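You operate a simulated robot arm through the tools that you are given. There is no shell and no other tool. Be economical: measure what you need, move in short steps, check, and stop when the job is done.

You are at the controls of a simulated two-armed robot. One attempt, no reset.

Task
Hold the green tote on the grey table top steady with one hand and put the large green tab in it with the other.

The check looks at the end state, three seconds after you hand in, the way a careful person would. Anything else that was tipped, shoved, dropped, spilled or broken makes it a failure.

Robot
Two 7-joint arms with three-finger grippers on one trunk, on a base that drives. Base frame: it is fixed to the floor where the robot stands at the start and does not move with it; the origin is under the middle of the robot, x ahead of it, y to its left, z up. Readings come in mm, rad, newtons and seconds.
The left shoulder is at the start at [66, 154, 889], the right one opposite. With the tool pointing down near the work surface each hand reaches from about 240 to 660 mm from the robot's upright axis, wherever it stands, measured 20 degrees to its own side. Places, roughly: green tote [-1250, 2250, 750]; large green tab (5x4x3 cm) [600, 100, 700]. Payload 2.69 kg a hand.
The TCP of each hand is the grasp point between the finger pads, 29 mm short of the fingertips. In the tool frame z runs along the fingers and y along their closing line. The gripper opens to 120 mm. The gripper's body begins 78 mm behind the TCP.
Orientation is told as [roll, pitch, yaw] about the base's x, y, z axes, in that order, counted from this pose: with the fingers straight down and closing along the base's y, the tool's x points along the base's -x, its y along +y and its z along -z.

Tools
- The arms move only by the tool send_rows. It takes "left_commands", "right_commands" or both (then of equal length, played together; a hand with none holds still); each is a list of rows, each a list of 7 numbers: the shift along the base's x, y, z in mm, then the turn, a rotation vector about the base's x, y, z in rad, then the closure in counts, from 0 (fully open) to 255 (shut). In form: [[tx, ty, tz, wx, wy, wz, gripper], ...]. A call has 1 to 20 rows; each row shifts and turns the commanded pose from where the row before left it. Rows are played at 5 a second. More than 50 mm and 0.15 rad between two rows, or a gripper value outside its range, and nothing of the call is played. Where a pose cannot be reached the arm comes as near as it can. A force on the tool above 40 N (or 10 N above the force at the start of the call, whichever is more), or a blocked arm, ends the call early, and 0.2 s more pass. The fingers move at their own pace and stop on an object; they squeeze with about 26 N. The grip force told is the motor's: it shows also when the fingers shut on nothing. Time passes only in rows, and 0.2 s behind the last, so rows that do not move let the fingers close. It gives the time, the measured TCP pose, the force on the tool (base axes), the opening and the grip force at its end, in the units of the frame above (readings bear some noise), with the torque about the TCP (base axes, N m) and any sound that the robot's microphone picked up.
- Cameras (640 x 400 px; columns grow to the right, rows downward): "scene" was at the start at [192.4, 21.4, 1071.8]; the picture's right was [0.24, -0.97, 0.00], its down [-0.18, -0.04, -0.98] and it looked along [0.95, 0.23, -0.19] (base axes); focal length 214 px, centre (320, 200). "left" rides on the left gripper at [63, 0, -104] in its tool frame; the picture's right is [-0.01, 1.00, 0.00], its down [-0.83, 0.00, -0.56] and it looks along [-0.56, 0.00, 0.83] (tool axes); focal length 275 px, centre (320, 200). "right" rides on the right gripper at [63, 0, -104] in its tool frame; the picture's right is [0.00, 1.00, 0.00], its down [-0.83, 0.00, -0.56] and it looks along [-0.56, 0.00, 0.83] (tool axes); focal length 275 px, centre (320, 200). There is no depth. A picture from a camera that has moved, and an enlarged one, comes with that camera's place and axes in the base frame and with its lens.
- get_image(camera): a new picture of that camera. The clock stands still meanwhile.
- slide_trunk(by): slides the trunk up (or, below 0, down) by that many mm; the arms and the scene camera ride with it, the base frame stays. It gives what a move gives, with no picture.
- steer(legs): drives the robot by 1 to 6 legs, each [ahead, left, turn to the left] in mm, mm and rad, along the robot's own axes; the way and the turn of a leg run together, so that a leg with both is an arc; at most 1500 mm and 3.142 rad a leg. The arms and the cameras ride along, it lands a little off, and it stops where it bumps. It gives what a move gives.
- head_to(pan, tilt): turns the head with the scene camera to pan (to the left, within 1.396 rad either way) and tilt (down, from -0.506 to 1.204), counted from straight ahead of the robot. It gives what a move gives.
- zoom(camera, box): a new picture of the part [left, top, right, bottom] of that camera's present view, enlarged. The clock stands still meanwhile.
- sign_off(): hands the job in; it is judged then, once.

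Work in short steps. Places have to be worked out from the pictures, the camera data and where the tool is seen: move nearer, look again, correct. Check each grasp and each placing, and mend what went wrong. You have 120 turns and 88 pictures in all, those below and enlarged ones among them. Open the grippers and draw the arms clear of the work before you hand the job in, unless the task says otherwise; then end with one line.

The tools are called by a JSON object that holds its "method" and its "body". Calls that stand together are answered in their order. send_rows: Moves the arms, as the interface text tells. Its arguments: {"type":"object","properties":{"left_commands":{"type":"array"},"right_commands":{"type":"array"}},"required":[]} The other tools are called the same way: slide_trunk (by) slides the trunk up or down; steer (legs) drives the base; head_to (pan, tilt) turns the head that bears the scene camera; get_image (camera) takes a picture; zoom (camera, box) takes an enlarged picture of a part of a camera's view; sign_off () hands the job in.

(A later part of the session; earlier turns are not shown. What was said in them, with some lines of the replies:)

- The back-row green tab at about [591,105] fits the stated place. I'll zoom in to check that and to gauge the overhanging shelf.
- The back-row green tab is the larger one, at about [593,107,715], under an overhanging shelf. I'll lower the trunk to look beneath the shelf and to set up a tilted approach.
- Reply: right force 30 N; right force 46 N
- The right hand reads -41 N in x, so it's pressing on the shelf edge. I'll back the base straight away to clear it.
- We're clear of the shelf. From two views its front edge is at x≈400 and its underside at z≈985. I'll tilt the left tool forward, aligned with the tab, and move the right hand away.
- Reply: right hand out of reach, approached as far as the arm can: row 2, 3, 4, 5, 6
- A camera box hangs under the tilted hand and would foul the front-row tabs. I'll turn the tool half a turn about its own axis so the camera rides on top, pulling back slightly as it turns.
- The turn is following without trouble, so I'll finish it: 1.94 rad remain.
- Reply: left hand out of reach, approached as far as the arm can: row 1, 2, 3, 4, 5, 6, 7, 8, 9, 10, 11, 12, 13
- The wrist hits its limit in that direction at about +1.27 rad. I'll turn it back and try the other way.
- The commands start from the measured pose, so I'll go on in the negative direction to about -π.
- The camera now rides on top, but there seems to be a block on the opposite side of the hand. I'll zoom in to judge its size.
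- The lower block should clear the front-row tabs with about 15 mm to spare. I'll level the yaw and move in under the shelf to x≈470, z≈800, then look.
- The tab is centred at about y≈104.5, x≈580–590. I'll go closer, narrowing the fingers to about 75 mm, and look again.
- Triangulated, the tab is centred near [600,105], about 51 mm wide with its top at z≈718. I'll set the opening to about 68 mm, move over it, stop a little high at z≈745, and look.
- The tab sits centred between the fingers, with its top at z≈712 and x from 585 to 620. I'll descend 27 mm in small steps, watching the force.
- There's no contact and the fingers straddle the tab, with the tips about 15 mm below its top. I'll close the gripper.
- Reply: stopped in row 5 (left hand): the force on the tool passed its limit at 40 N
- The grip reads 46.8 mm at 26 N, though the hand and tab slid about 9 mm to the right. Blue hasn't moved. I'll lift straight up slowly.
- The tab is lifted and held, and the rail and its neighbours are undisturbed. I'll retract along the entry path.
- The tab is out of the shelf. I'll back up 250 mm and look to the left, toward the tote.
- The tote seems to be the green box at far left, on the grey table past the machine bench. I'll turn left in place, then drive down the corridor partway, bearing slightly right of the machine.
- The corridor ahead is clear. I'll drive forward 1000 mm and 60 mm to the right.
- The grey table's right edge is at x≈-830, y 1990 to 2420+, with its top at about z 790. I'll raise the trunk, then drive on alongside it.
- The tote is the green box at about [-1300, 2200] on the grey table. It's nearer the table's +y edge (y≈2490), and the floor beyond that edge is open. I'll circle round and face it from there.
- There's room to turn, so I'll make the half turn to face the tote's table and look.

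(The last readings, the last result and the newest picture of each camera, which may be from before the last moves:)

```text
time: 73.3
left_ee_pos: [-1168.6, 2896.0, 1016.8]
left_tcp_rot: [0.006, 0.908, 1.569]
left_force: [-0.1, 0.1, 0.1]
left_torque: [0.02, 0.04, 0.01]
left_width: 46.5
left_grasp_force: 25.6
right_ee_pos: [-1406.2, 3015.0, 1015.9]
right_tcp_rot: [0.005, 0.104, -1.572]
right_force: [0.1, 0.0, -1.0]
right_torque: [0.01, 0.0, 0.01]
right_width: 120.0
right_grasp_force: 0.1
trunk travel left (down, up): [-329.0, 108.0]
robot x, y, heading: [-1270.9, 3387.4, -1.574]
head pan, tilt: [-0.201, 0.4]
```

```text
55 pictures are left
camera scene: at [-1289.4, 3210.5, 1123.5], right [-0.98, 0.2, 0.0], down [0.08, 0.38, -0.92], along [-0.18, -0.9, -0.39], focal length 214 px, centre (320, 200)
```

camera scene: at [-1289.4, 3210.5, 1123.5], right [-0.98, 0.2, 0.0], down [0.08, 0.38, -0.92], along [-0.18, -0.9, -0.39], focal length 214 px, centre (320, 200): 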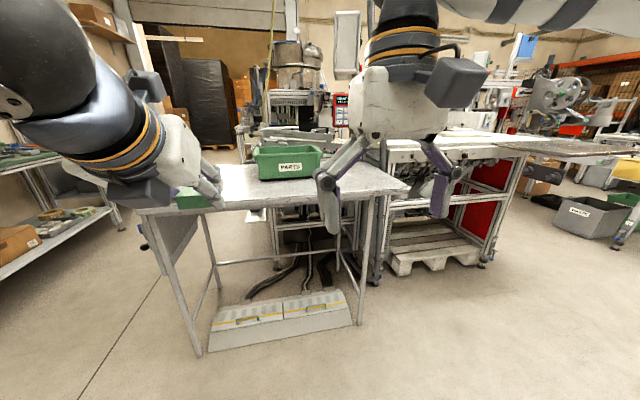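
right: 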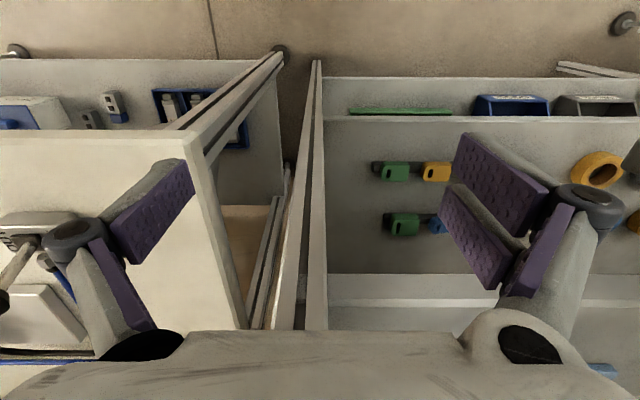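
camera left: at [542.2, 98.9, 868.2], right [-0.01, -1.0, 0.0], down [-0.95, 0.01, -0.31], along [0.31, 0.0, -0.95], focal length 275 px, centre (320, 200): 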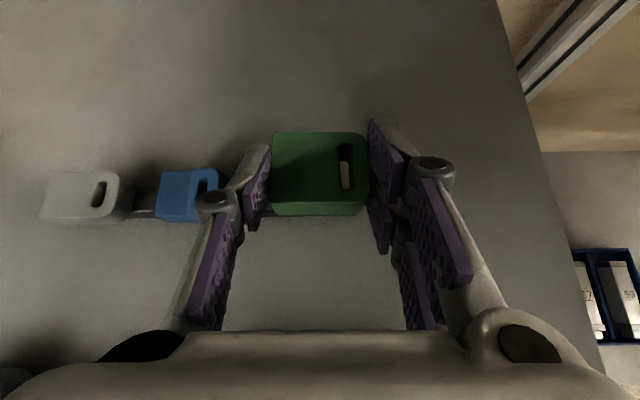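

The tote is labelled "PARTS" and sits on the table with its front rim at about y 2190, x from -1485 to -1165 and z up to about 905. The table's near edge is at y≈2430. I'll drive in to about (-1390, 2860), hands high above the table, and look.

{"method": "steer", "body": {"legs": [[525, -120, 0]]}}

{"method": "head_to", "body": {"pan": 0.0, "tilt": 0.45}}

{"method": "get_image", "body": {"camera": "scene"}}

{"method": "get_image", "body": {"camera": "right"}}

{"method": "get_image", "body": {"camera": "left"}}

```text
time: 76.4
left_ee_pos: [-1289.4, 2371.8, 1016.1]
left_tcp_rot: [0.006, 0.907, 1.569]
left_force: [0.3, -0.2, -0.7]
left_torque: [0.01, 0.01, 0.01]
left_width: 46.5
left_grasp_force: 26.4
right_ee_pos: [-1527.1, 2490.1, 1016.4]
right_tcp_rot: [0.005, 0.104, -1.573]
right_force: [0.0, -0.5, -0.5]
right_torque: [0.05, -0.02, -0.02]
right_width: 120.0
right_grasp_force: 0.1
trunk travel left (down, up): [-329.0, 108.0]
robot x, y, heading: [-1392.5, 2862.7, -1.572]
head pan, tilt: [-0.201, 0.4]
```

```text
time: 77.1
left_ee_pos: [-1290.1, 2373.5, 1016.0]
left_tcp_rot: [0.003, 0.908, 1.569]
left_force: [0.8, -0.1, -0.3]
left_torque: [-0.02, 0.03, 0.0]
left_width: 46.7
left_grasp_force: 25.7
right_ee_pos: [-1525.4, 2488.8, 1016.5]
right_tcp_rot: [0.005, 0.103, -1.571]
right_force: [-0.9, 0.4, -0.2]
right_torque: [-0.01, 0.03, 0.03]
right_width: 119.9
right_grasp_force: 0.1
trunk travel left (down, up): [-329.0, 108.0]
robot x, y, heading: [-1392.2, 2861.3, -1.57]
head pan, tilt: [0.0, 0.45]
```

```text
54 pictures are left
camera scene: at [-1392.2, 2685.4, 1118.9], right [-1.0, 0.0, 0.0], down [0.0, 0.44, -0.9], along [0.0, -0.9, -0.44], focal length 214 px, centre (320, 200)
```

scene: 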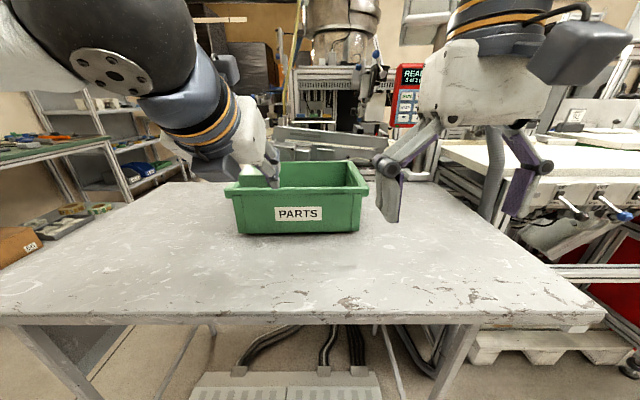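

```text
53 pictures are left
camera right: at [-1527.1, 2541.9, 1127.1], right [1.0, 0.0, 0.01], down [0.0, -0.88, 0.47], along [0.01, -0.47, -0.88], focal length 275 px, centre (320, 200)
```

right: 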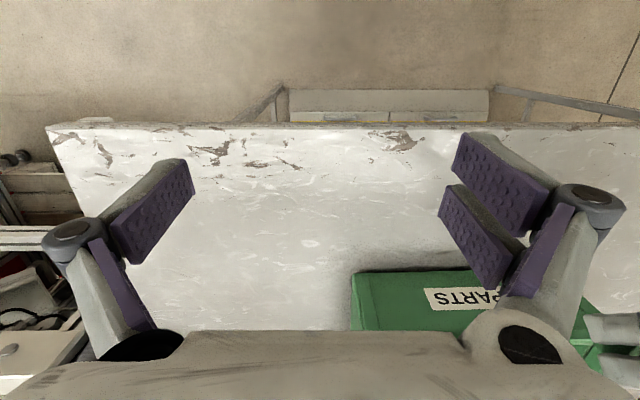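

```text
52 pictures are left
camera left: at [-1289.3, 2416.0, 1130.3], right [-1.0, 0.01, 0.0], down [0.01, 0.95, -0.31], along [0.0, -0.31, -0.95], focal length 275 px, centre (320, 200)
```

left: 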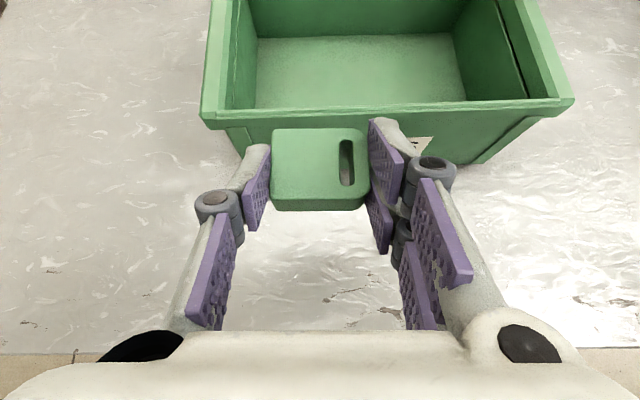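

Triangulated: table top z≈824; rim z≈938, with its front at y≈2278 and x from -1498 to -1192; the depth goes back to y≈2060. I'll drive 70 mm closer so both hands reach comfortably.

{"method": "steer", "body": {"legs": [[70, 0, 0]]}}

{"method": "send_rows", "body": {"right_commands": [[5, -35, 0, -0.05, 0, 0, 0], [5, -40, 0, -0.05, 0, 0, 0], [5, -40, 0, 0, 0, 0, 0], [5, -40, 0, 0, 0, 0, 0]]}}

{"method": "get_image", "body": {"camera": "right"}}

{"method": "get_image", "body": {"camera": "scene"}}

```text
time: 78.1
left_ee_pos: [-1290.0, 2301.5, 1015.3]
left_tcp_rot: [0.006, 0.907, 1.569]
left_force: [0.4, -0.5, -0.7]
left_torque: [0.01, 0.02, 0.01]
left_width: 46.8
left_grasp_force: 26.0
right_ee_pos: [-1527.1, 2418.6, 1016.8]
right_tcp_rot: [0.005, 0.102, -1.572]
right_force: [-0.3, -0.1, -0.8]
right_torque: [0.03, -0.02, 0.0]
right_width: 119.9
right_grasp_force: 0.1
trunk travel left (down, up): [-329.0, 108.0]
robot x, y, heading: [-1394.1, 2790.5, -1.581]
head pan, tilt: [0.0, 0.45]
```

```text
time: 79.1
left_ee_pos: [-1289.7, 2301.4, 1015.9]
left_tcp_rot: [0.007, 0.907, 1.569]
left_force: [-0.1, -0.3, 0.2]
left_torque: [-0.02, 0.03, 0.0]
left_width: 46.5
left_grasp_force: 26.3
right_ee_pos: [-1505.6, 2263.8, 1015.6]
right_tcp_rot: [0.003, 0.003, -1.569]
right_force: [0.3, 0.2, 0.0]
right_torque: [0.0, 0.03, 0.02]
right_width: 119.9
right_grasp_force: 0.0
trunk travel left (down, up): [-329.0, 108.0]
robot x, y, heading: [-1389.9, 2792.3, -1.57]
head pan, tilt: [0.0, 0.45]
```

```text
51 pictures are left
camera right: at [-1505.8, 2326.7, 1120.5], right [1.0, 0.01, 0.0], down [0.0, -0.83, 0.55], along [0.01, -0.55, -0.83], focal length 275 px, centre (320, 200)
```

right: 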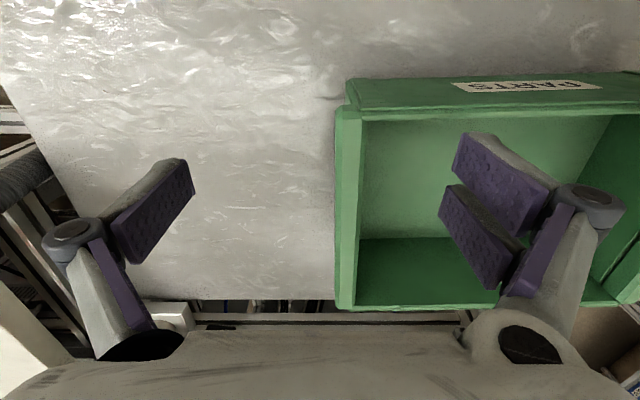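

```text
50 pictures are left
camera scene: at [-1391.5, 2614.4, 1118.6], right [-1.0, 0.0, 0.0], down [0.0, 0.44, -0.9], along [0.0, -0.9, -0.44], focal length 214 px, centre (320, 200)
```

scene: 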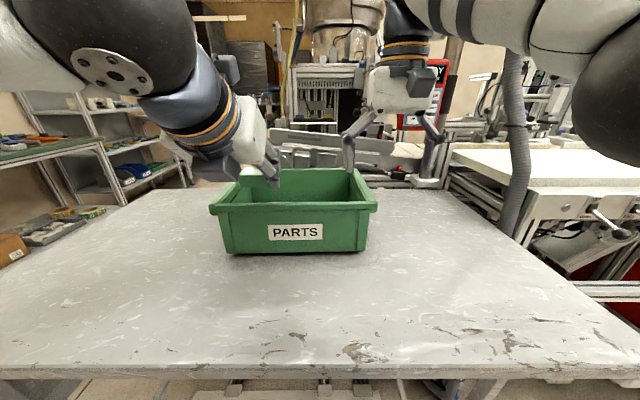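

The end wall's lip runs from about (-1495,2277) to (-1488,2068), with its centre about x≈-1484 at y=2200. I'll position the right hand over it and descend astride the wall, then check before closing.

{"method": "send_rows", "body": {"right_commands": [[10, -32, 0, 0, 0, 0, 0], [11, -32, 0, 0, 0, 0, 0], [0, 0, -20, 0, 0, 0, 0], [0, 0, -20, 0, 0, 0, 0], [0, 0, -20, 0, 0, 0, 0], [0, 0, -18, 0, 0, 0, 0], [0, 0, 0, 0, 0, 0, 0]]}}

{"method": "get_image", "body": {"camera": "right"}}

{"method": "zoom", "body": {"camera": "scene", "box": [200, 60, 460, 270]}}

```text
time: 80.4
left_ee_pos: [-1289.2, 2302.1, 1016.6]
left_tcp_rot: [0.005, 0.908, 1.57]
left_force: [-0.5, 0.4, -0.5]
left_torque: [0.05, -0.02, 0.03]
left_width: 46.6
left_grasp_force: 26.7
right_ee_pos: [-1492.8, 2259.7, 955.5]
right_tcp_rot: [0.027, -0.011, -1.57]
right_force: [4.0, 5.0, 19.7]
right_torque: [0.44, -1.27, 0.26]
right_width: 121.4
right_grasp_force: 0.1
right hand out of reach, approached as far as the arm can: row 1, 2
trunk travel left (down, up): [-329.0, 108.0]
robot x, y, heading: [-1390.1, 2793.2, -1.575]
head pan, tilt: [0.0, 0.45]
stopped in row 6 (right hand): the force on the tool passed its limit at 53 N (the readings are from after the stop); the commanded pose is now the measured one
```

```text
49 pictures are left
camera right: at [-1495.4, 2323.9, 1059.4], right [1.0, 0.01, 0.03], down [-0.01, -0.82, 0.57], along [0.03, -0.57, -0.82], focal length 275 px, centre (320, 200)
```

right: 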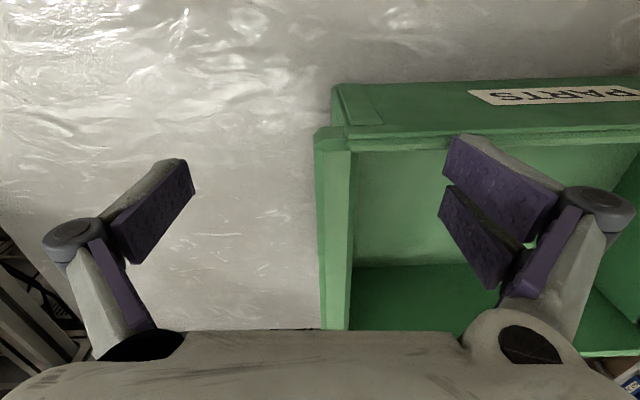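

```text
1.90 times, centred on (330, 165) of scene
camera zoom: at [-1392.0, 2616.0, 1119.1], right [-1.0, 0.0, 0.0], down [0.0, 0.43, -0.9], along [0.0, -0.9, -0.43], focal length 408 px, centre (301, 267)
```

zoom: 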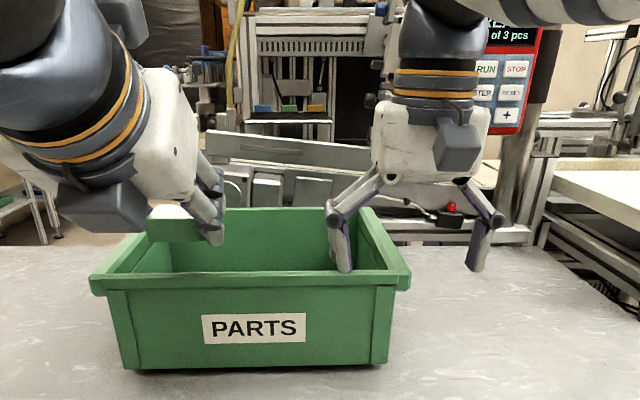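

The arm ran out of reach, stopping at y≈2260, and its finger touched the front rim. I'll lift off, then raise the trunk so the shoulder sits higher relative to the rim.

{"method": "send_rows", "body": {"right_commands": [[0, 3, 20, 0, 0, 0, 0], [0, 0, 30, -0.02, 0, 0, 0], [0, 0, 20, 0, 0, 0, 0]]}}

{"method": "slide_trunk", "body": {"by": 105}}

{"method": "send_rows", "body": {"right_commands": [[4, -15, -20, 0, 0, 0, 0], [4, -15, -20, 0, 0, 0, 0], [0, -10, -20, 0, 0, 0, 0], [0, 0, -20, 0, 0, 0, 0]]}}

{"method": "get_image", "body": {"camera": "right"}}

```text
time: 81.2
left_ee_pos: [-1289.5, 2303.5, 1016.0]
left_tcp_rot: [0.005, 0.908, 1.569]
left_force: [0.2, 0.6, -0.5]
left_torque: [0.02, 0.01, 0.04]
left_width: 46.9
left_grasp_force: 25.8
right_ee_pos: [-1493.5, 2261.2, 1021.2]
right_tcp_rot: [0.02, -0.028, -1.571]
right_force: [-0.2, 0.1, 0.2]
right_torque: [-0.01, 0.01, 0.03]
right_width: 120.0
right_grasp_force: 0.1
trunk travel left (down, up): [-329.0, 108.0]
robot x, y, heading: [-1390.8, 2788.6, -1.569]
head pan, tilt: [0.0, 0.45]
```

```text
time: 82.6
left_ee_pos: [-1289.8, 2300.4, 1119.1]
left_tcp_rot: [0.006, 0.905, 1.57]
left_force: [-1.0, -0.8, -1.0]
left_torque: [-0.01, -0.01, -0.01]
left_width: 46.8
left_grasp_force: 25.8
right_ee_pos: [-1495.0, 2347.8, 1273.2]
right_tcp_rot: [0.021, -0.33, -1.571]
right_force: [-0.8, -0.4, -0.8]
right_torque: [0.06, -0.01, 0.0]
right_width: 119.8
right_grasp_force: 0.1
trunk travel left (down, up): [-434.0, 3.0]
robot x, y, heading: [-1391.3, 2790.0, -1.573]
head pan, tilt: [0.0, 0.45]
```

```text
time: 83.6
left_ee_pos: [-1289.2, 2302.0, 1122.2]
left_tcp_rot: [0.004, 0.911, 1.569]
left_force: [0.0, -0.3, 0.1]
left_torque: [-0.02, -0.01, 0.0]
left_width: 46.7
left_grasp_force: 26.1
right_ee_pos: [-1485.4, 2308.6, 1196.3]
right_tcp_rot: [0.021, -0.336, -1.571]
right_force: [-0.2, -1.0, 0.9]
right_torque: [-0.01, -0.02, -0.03]
right_width: 119.8
right_grasp_force: 0.1
trunk travel left (down, up): [-434.0, 3.0]
robot x, y, heading: [-1390.0, 2790.0, -1.569]
head pan, tilt: [0.0, 0.45]
```

```text
47 pictures are left
camera right: at [-1487.6, 2402.5, 1274.4], right [1.0, 0.01, 0.02], down [-0.01, -0.6, 0.8], along [0.02, -0.8, -0.6], focal length 275 px, centre (320, 200)
```

right: 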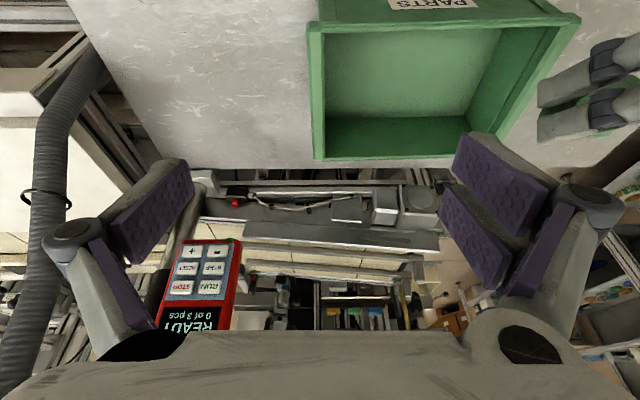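

Raising the trunk swung the right arm up and tilted it 0.33 rad forward. That tilt lies in the plane of the wall, so it's harmless and even extends the reach. I'll bring the hand over the end wall again, stopping at z≈1000.

{"method": "send_rows", "body": {"right_commands": [[0, -16, -33, 0, 0, 0, 0], [0, -16, -33, 0, 0, 0, 0], [0, -16, -33, 0, 0, 0, 0], [0, -16, -33, 0, 0, 0, 0], [0, -16, -33, 0, 0, 0, 0], [0, -14, -31, 0, 0, 0, 0], [0, 0, 0, 0, 0, 0, 0]]}}

{"method": "get_image", "body": {"camera": "right"}}

```text
time: 85.2
left_ee_pos: [-1289.8, 2303.1, 1120.8]
left_tcp_rot: [0.004, 0.91, 1.569]
left_force: [0.8, 0.4, -0.6]
left_torque: [-0.03, -0.03, -0.02]
left_width: 46.9
left_grasp_force: 26.6
right_ee_pos: [-1485.2, 2214.4, 1000.8]
right_tcp_rot: [0.022, -0.335, -1.573]
right_force: [-0.3, -0.2, -0.3]
right_torque: [0.02, -0.02, 0.03]
right_width: 120.3
right_grasp_force: 0.0
trunk travel left (down, up): [-434.0, 3.0]
robot x, y, heading: [-1389.8, 2792.7, -1.571]
head pan, tilt: [0.0, 0.45]
```

```text
46 pictures are left
camera right: at [-1487.8, 2308.9, 1079.1], right [1.0, 0.01, 0.02], down [-0.01, -0.6, 0.8], along [0.02, -0.8, -0.6], focal length 275 px, centre (320, 200)
```

right: 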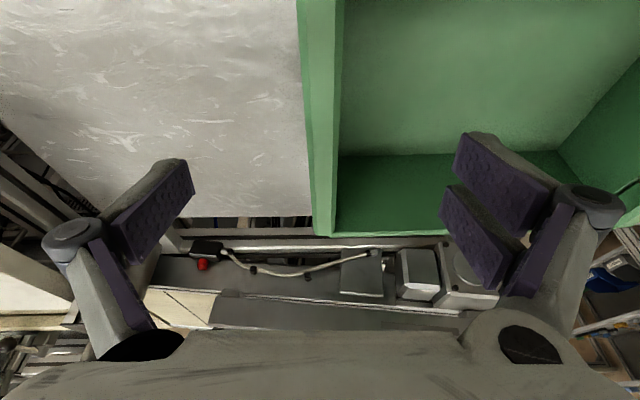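

The lip is centred between the fingers. I'll descend to z≈932 and look.

{"method": "send_rows", "body": {"right_commands": [[0, 0, -18, 0, 0, 0, 0], [0, 0, -18, 0, 0, 0, 0], [0, 0, -16, 0, 0, 0, 0], [0, 0, -16, 0, 0, 0, 0], [0, 0, 0, 0, 0, 0, 60], [0, 0, 0, 0, 0, 0, 100], [0, 0, 0, 0, 0, 0, 130], [0, 0, 0, 0, 0, 0, 130]]}}

{"method": "get_image", "body": {"camera": "right"}}

{"method": "zoom", "body": {"camera": "scene", "box": [200, 100, 460, 310]}}

```text
time: 87.0
left_ee_pos: [-1290.2, 2303.1, 1122.5]
left_tcp_rot: [0.006, 0.908, 1.57]
left_force: [0.5, -0.1, 0.4]
left_torque: [0.0, 0.0, 0.01]
left_width: 46.7
left_grasp_force: 26.1
right_ee_pos: [-1485.3, 2216.1, 932.3]
right_tcp_rot: [0.021, -0.333, -1.57]
right_force: [1.2, 1.1, 0.1]
right_torque: [0.01, 0.02, -0.02]
right_width: 58.7
right_grasp_force: 0.1
trunk travel left (down, up): [-434.0, 3.0]
robot x, y, heading: [-1386.9, 2792.6, -1.57]
head pan, tilt: [0.0, 0.45]
```

```text
45 pictures are left
camera right: at [-1488.3, 2308.9, 1010.9], right [1.0, 0.01, 0.02], down [-0.01, -0.6, 0.8], along [0.02, -0.8, -0.6], focal length 275 px, centre (320, 200)
```

right: 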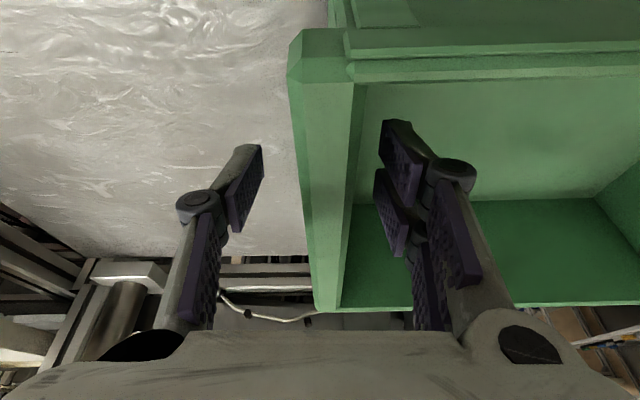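

```text
1.90 times, centred on (330, 205) of scene
camera zoom: at [-1392.0, 2693.9, 1239.5], right [-1.0, 0.0, 0.0], down [0.0, 0.44, -0.9], along [0.0, -0.9, -0.44], focal length 408 px, centre (301, 190)
```

zoom: 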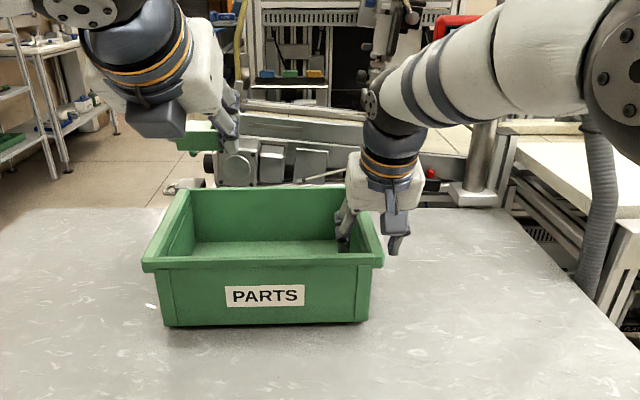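

The fingers straddle the lip centrally, so I'll close the right hand on it.

{"method": "send_rows", "body": {"right_commands": [[0, 0, 0, 0, 0, 0, 150], [0, 0, 0, 0, 0, 0, 170], [0, 0, 0, 0, 0, 0, 190], [0, 0, 0, 0, 0, 0, 210], [0, 0, 0, 0, 0, 0, 230], [0, 0, 0, 0, 0, 0, 255], [0, 0, 0, 0, 0, 0, 255]]}}

{"method": "get_image", "body": {"camera": "right"}}

```text
time: 88.6
left_ee_pos: [-1288.3, 2302.0, 1122.1]
left_tcp_rot: [0.004, 0.908, 1.568]
left_force: [-0.4, 0.0, -0.5]
left_torque: [0.01, -0.01, 0.02]
left_width: 46.6
left_grasp_force: 25.6
right_ee_pos: [-1486.0, 2215.9, 933.1]
right_tcp_rot: [0.022, -0.332, -1.57]
right_force: [0.2, 1.5, 0.3]
right_torque: [-0.08, -0.25, 0.34]
right_width: 18.9
right_grasp_force: 25.8
trunk travel left (down, up): [-434.0, 3.0]
robot x, y, heading: [-1392.8, 2789.8, -1.571]
head pan, tilt: [0.0, 0.45]
```

```text
43 pictures are left
camera right: at [-1488.2, 2309.1, 1011.0], right [1.0, 0.01, 0.02], down [-0.01, -0.6, 0.8], along [0.02, -0.8, -0.6], focal length 275 px, centre (320, 200)
```

right: 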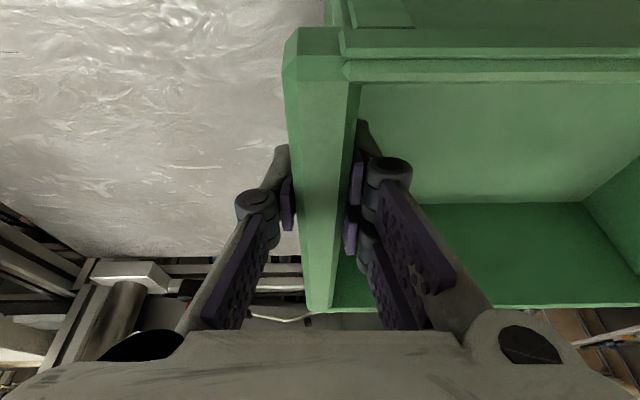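

The tote is held, with 18.9 mm of lip in a 26 N grip. Next I'll tip the left tool more upright (tilt ≈0.45) and bring it over the tote's middle, still above the rim.

{"method": "send_rows", "body": {"left_commands": [[0, -30, -10, 0.114, 0, 0, 255], [0, -30, -20, 0.114, 0, 0, 255], [0, -30, -20, 0.114, 0, 0, 255], [0, -30, -20, 0.114, 0, 0, 255], [0, -27, -20, 0, 0, 0, 255], [0, 0, 0, 0, 0, 0, 255]]}}

{"method": "get_image", "body": {"camera": "left"}}

{"method": "get_image", "body": {"camera": "scene"}}

```text
time: 90.0
left_ee_pos: [-1289.9, 2163.1, 1027.9]
left_tcp_rot: [0.005, 0.452, 1.567]
left_force: [0.0, -0.8, -0.4]
left_torque: [0.02, 0.01, -0.01]
left_width: 47.0
left_grasp_force: 25.5
left hand out of reach, approached as far as the arm can: row 5
right_ee_pos: [-1486.4, 2216.2, 932.5]
right_tcp_rot: [0.024, -0.333, -1.57]
right_force: [-0.5, 0.6, 1.4]
right_torque: [-0.03, -0.26, 0.02]
right_width: 18.8
right_grasp_force: 25.3
trunk travel left (down, up): [-434.0, 3.0]
robot x, y, heading: [-1390.1, 2792.9, -1.573]
head pan, tilt: [0.0, 0.45]
```

```text
42 pictures are left
camera left: at [-1289.5, 2152.6, 1149.6], right [-1.0, 0.01, 0.0], down [0.01, 0.99, 0.14], along [0.0, 0.14, -0.99], focal length 275 px, centre (320, 200)
```

left: 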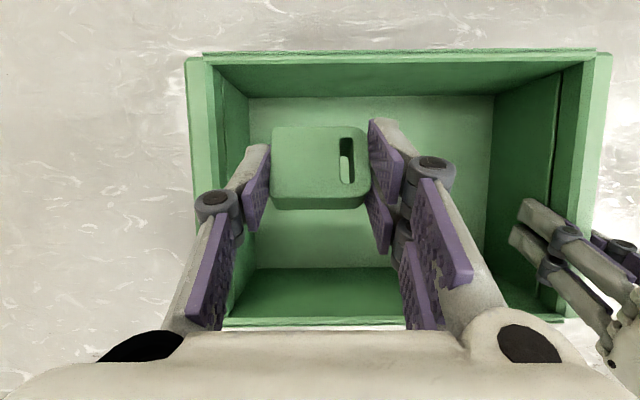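

```text
41 pictures are left
camera scene: at [-1392.0, 2694.0, 1239.5], right [-1.0, 0.0, 0.0], down [0.0, 0.44, -0.9], along [0.0, -0.9, -0.44], focal length 214 px, centre (320, 200)
```

scene: 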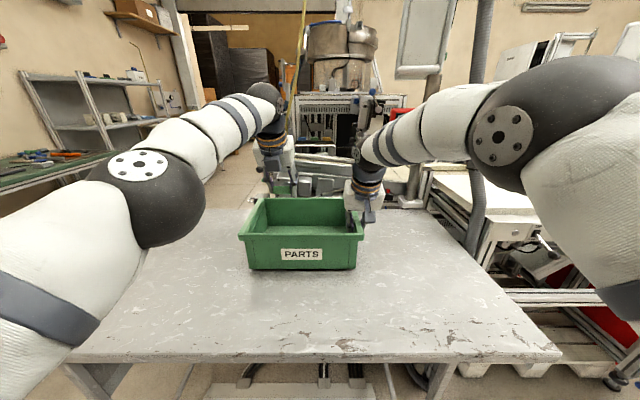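

The tab is over the tote interior. I'll shift 12 mm away from the left wall and descend into it, down to z≈890.

{"method": "send_rows", "body": {"left_commands": [[-6, 0, -20, 0, 0, 0, 255], [-6, 0, -25, 0, 0, 0, 255], [0, 0, -25, 0, 0, 0, 255], [0, 0, -25, 0, 0, 0, 255], [0, 0, -20, 0, 0, 0, 255], [0, 0, -12, 0, 0, 0, 255], [0, 0, -10, 0, 0, 0, 255], [0, 0, 0, 0, 0, 0, 255]]}}

{"method": "get_image", "body": {"camera": "left"}}

{"method": "zoom", "body": {"camera": "scene", "box": [200, 100, 420, 290]}}

```text
time: 91.8
left_ee_pos: [-1304.1, 2147.8, 894.8]
left_tcp_rot: [0.005, 0.45, 1.569]
left_force: [-0.4, -0.1, 0.3]
left_torque: [-0.04, -0.01, 0.0]
left_width: 46.9
left_grasp_force: 26.1
left hand out of reach, approached as far as the arm can: row 2, 3, 4, 7
right_ee_pos: [-1485.5, 2214.1, 933.0]
right_tcp_rot: [0.021, -0.333, -1.571]
right_force: [-0.2, 0.7, 0.1]
right_torque: [-0.08, -0.3, 0.15]
right_width: 18.7
right_grasp_force: 26.1
trunk travel left (down, up): [-434.0, 3.0]
robot x, y, heading: [-1389.4, 2792.8, -1.571]
head pan, tilt: [0.0, 0.45]
```

```text
40 pictures are left
camera left: at [-1303.5, 2136.1, 1015.5], right [-1.0, 0.01, 0.0], down [0.01, 0.99, 0.14], along [0.0, 0.14, -0.99], focal length 275 px, centre (320, 200)
```

left: 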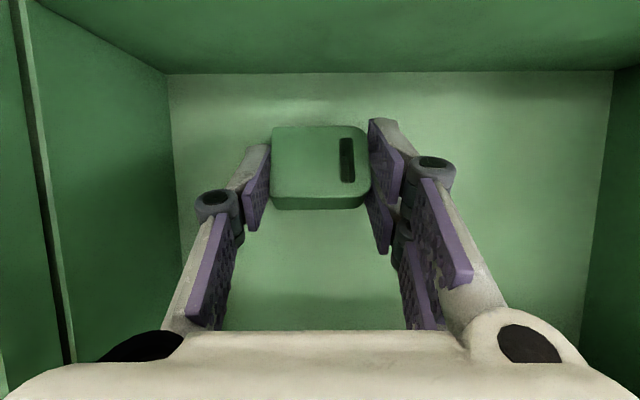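

```text
2.11 times, centred on (310, 195) of scene
camera zoom: at [-1392.1, 2694.0, 1239.5], right [-1.0, 0.0, 0.0], down [0.0, 0.44, -0.9], along [0.0, -0.9, -0.44], focal length 452 px, centre (341, 210)
```

zoom: 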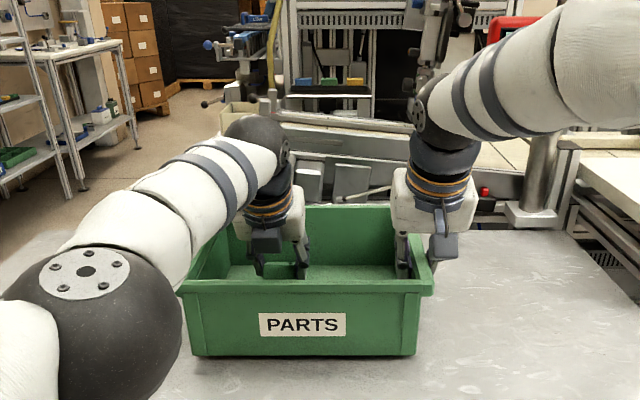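

The hand is well inside with clearance all round. I'll lower in small steps until contact, at most 15 mm.

{"method": "send_rows", "body": {"left_commands": [[0, 0, -4, 0, 0, 0, 255], [0, 0, -4, 0, 0, 0, 255], [0, 0, -4, 0, 0, 0, 255], [0, 0, -3, 0, 0, 0, 255]]}}

```text
time: 92.8
left_ee_pos: [-1304.3, 2145.1, 881.6]
left_tcp_rot: [0.009, 0.457, 1.57]
left_force: [-0.4, -1.8, 13.5]
left_torque: [-0.36, 0.2, 0.01]
left_width: 47.1
left_grasp_force: 26.0
right_ee_pos: [-1485.8, 2215.5, 933.5]
right_tcp_rot: [0.023, -0.333, -1.57]
right_force: [0.7, -1.4, -1.8]
right_torque: [-0.09, -0.15, -0.24]
right_width: 18.8
right_grasp_force: 26.5
trunk travel left (down, up): [-434.0, 3.0]
robot x, y, heading: [-1389.0, 2791.8, -1.572]
head pan, tilt: [0.0, 0.45]
```

The tab touches the floor at 13 N. I'll open the left hand partway to release it, then rise straight up.

{"method": "send_rows", "body": {"left_commands": [[0, 0, 2, 0, 0, 0, 170], [0, 0, 0, 0, 0, 0, 110], [0, 0, 0, 0, 0, 0, 90], [0, 0, 0, 0, 0, 0, 90], [0, 0, 15, 0, 0, 0, 90], [0, 0, 20, 0, 0, 0, 90]]}}

{"method": "get_image", "body": {"camera": "left"}}

```text
time: 94.2
left_ee_pos: [-1304.2, 2147.2, 916.3]
left_tcp_rot: [0.006, 0.452, 1.568]
left_force: [0.2, 0.3, 0.2]
left_torque: [0.0, -0.01, 0.01]
left_width: 77.6
left_grasp_force: 0.1
right_ee_pos: [-1486.6, 2214.5, 932.5]
right_tcp_rot: [0.022, -0.333, -1.571]
right_force: [-2.2, -0.4, 0.6]
right_torque: [-0.12, -0.31, 0.06]
right_width: 18.6
right_grasp_force: 26.5
trunk travel left (down, up): [-434.0, 3.0]
robot x, y, heading: [-1391.3, 2792.9, -1.572]
head pan, tilt: [0.0, 0.45]
```

```text
38 pictures are left
camera left: at [-1303.9, 2136.2, 1038.1], right [-1.0, 0.01, 0.0], down [0.01, 0.99, 0.14], along [0.0, 0.14, -0.99], focal length 275 px, centre (320, 200)
```

left: 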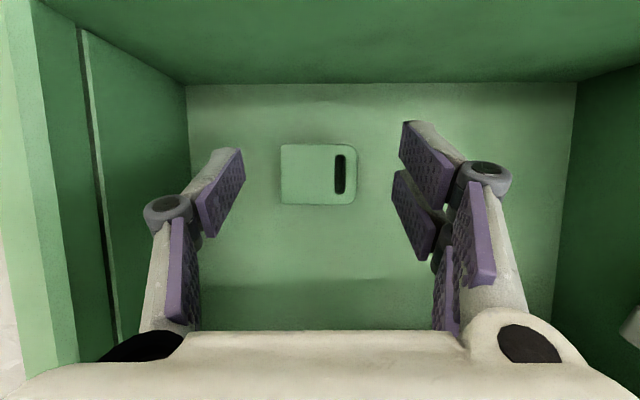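

The tab lies flat on the tote floor. I'll raise the left hand clear and draw it back, while the right keeps hold.

{"method": "send_rows", "body": {"left_commands": [[0, 0, 25, 0, 0, 0, 90], [0, 0, 30, 0, 0, 0, 90], [0, 0, 30, 0, 0, 0, 90], [0, 0, 30, 0, 0, 0, 90], [0, 10, 20, 0, 0, 0, 90], [0, 30, 0, 0, 0, 0, 90], [0, 40, 0, 0, 0, 0, 90], [0, 40, 0, 0, 0, 0, 90], [0, 40, 0, 0, 0, 0, 90]]}}

```text
time: 96.2
left_ee_pos: [-1303.2, 2326.4, 1046.6]
left_tcp_rot: [0.007, 0.452, 1.571]
left_force: [0.2, 0.2, -0.4]
left_torque: [-0.05, 0.0, 0.01]
left_width: 77.7
left_grasp_force: 0.0
left hand out of reach, approached as far as the arm can: row 2, 4
right_ee_pos: [-1486.0, 2216.3, 932.4]
right_tcp_rot: [0.022, -0.334, -1.571]
right_force: [-0.9, 1.0, 0.9]
right_torque: [-0.17, -0.58, 0.17]
right_width: 19.2
right_grasp_force: 26.3
trunk travel left (down, up): [-434.0, 3.0]
robot x, y, heading: [-1387.8, 2791.6, -1.572]
head pan, tilt: [0.0, 0.45]
```

The left hand is clear. I'll open the right hand and lift it straight off the wall, then look.

{"method": "send_rows", "body": {"right_commands": [[0, 0, 0, 0, 0, 0, 200], [0, 0, 0, 0, 0, 0, 130], [0, 0, 0, 0, 0, 0, 130], [0, 0, 15, 0, 0, 0, 130], [0, 0, 25, 0, 0, 0, 130], [0, 0, 30, 0, 0, 0, 130], [0, 0, 30, 0, 0, 0, 130], [0, 35, 10, 0, 0, 0, 130], [0, 40, 0, 0, 0, 0, 130], [0, 40, 0, 0, 0, 0, 130]]}}

{"method": "get_image", "body": {"camera": "scene"}}

{"method": "get_image", "body": {"camera": "left"}}

```text
time: 98.4
left_ee_pos: [-1301.6, 2326.8, 1046.5]
left_tcp_rot: [0.009, 0.454, 1.566]
left_force: [0.6, 0.0, 0.2]
left_torque: [0.01, -0.01, 0.02]
left_width: 77.7
left_grasp_force: 0.1
right_ee_pos: [-1485.8, 2330.6, 1043.4]
right_tcp_rot: [0.024, -0.335, -1.571]
right_force: [-1.1, 0.4, 0.2]
right_torque: [-0.03, 0.0, 0.04]
right_width: 58.7
right_grasp_force: 0.0
trunk travel left (down, up): [-434.0, 3.0]
robot x, y, heading: [-1394.7, 2794.8, -1.57]
head pan, tilt: [0.0, 0.45]
```

```text
37 pictures are left
camera scene: at [-1392.0, 2695.1, 1239.7], right [-1.0, 0.0, 0.0], down [0.0, 0.43, -0.9], along [0.0, -0.9, -0.43], focal length 214 px, centre (320, 200)
```

scene: 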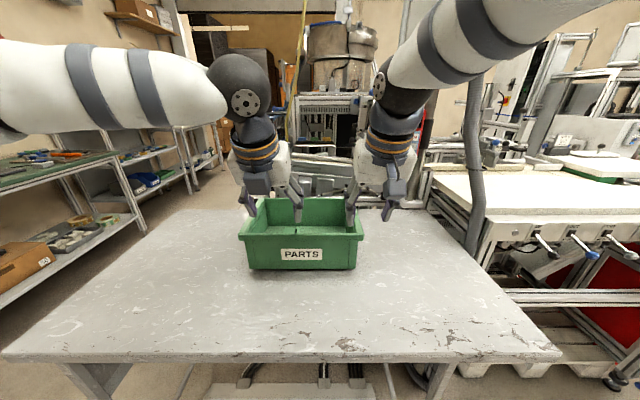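

```text
36 pictures are left
camera left: at [-1301.6, 2315.7, 1168.1], right [-1.0, 0.01, 0.0], down [0.01, 0.99, 0.14], along [0.0, 0.14, -0.99], focal length 275 px, centre (320, 200)
```

left: 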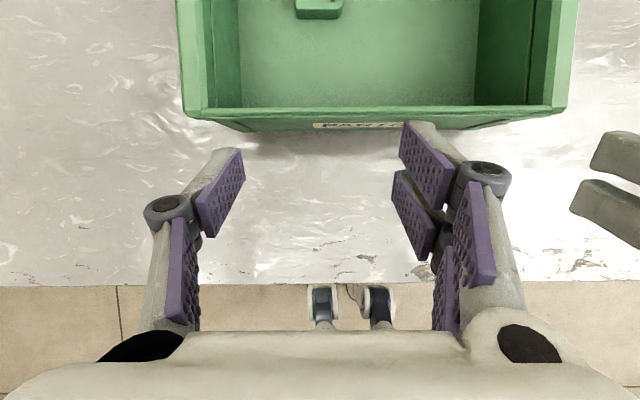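

The tab is in the tote, which stands upright and free. I'll open both grippers fully and back the robot away.

{"method": "send_rows", "body": {"left_commands": [[0, 0, 0, 0, 0, 0, 0], [0, 0, 0, 0, 0, 0, 0]], "right_commands": [[0, 0, 0, 0, 0, 0, 0], [0, 0, 0, 0, 0, 0, 0]]}}

{"method": "steer", "body": {"legs": [[-350, 0, 0]]}}

{"method": "get_image", "body": {"camera": "scene"}}

```text
time: 99.0
left_ee_pos: [-1300.8, 2324.4, 1046.0]
left_tcp_rot: [0.007, 0.452, 1.569]
left_force: [0.5, -0.1, 0.2]
left_torque: [0.01, 0.02, 0.03]
left_width: 120.1
left_grasp_force: 0.1
right_ee_pos: [-1485.3, 2328.3, 1042.2]
right_tcp_rot: [0.023, -0.333, -1.571]
right_force: [-0.1, 0.7, 0.4]
right_torque: [0.01, 0.03, -0.04]
right_width: 120.3
right_grasp_force: 0.1
trunk travel left (down, up): [-434.0, 3.0]
robot x, y, heading: [-1390.1, 2791.8, -1.576]
head pan, tilt: [0.0, 0.45]
```

```text
time: 101.2
left_ee_pos: [-1300.9, 2673.8, 1045.5]
left_tcp_rot: [0.006, 0.452, 1.571]
left_force: [0.0, 0.1, 0.5]
left_torque: [-0.09, 0.02, -0.01]
left_width: 120.0
left_grasp_force: 0.1
right_ee_pos: [-1486.0, 2678.2, 1041.9]
right_tcp_rot: [0.023, -0.332, -1.567]
right_force: [0.1, -0.2, -0.7]
right_torque: [-0.03, 0.02, 0.03]
right_width: 120.2
right_grasp_force: 0.1
trunk travel left (down, up): [-434.0, 3.0]
robot x, y, heading: [-1395.8, 3143.4, -1.569]
head pan, tilt: [0.0, 0.45]
```

```text
35 pictures are left
camera scene: at [-1392.0, 3042.6, 1239.5], right [-1.0, 0.0, 0.0], down [0.0, 0.43, -0.9], along [0.0, -0.9, -0.43], focal length 214 px, centre (320, 200)
```

scene: 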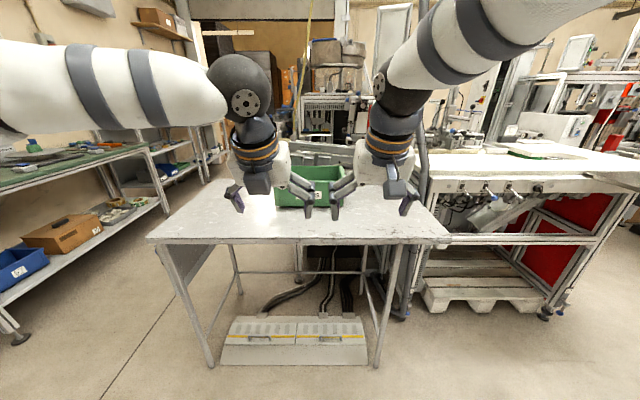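

Everything is clear and the tote stands upright with the tab inside, so I'm handing the job in.

{"method": "sign_off", "body": {}}

```text
The job is handed in.
```

The large green tab is lying flat in the green tote; the right hand held the tote steady until the tab was in and the left hand clear, and both arms are now open and clear of the work. Along the way the right hand pressed briefly on the upper shelf's edge and a finger touched the tote's rim; I saw nothing moved by either.
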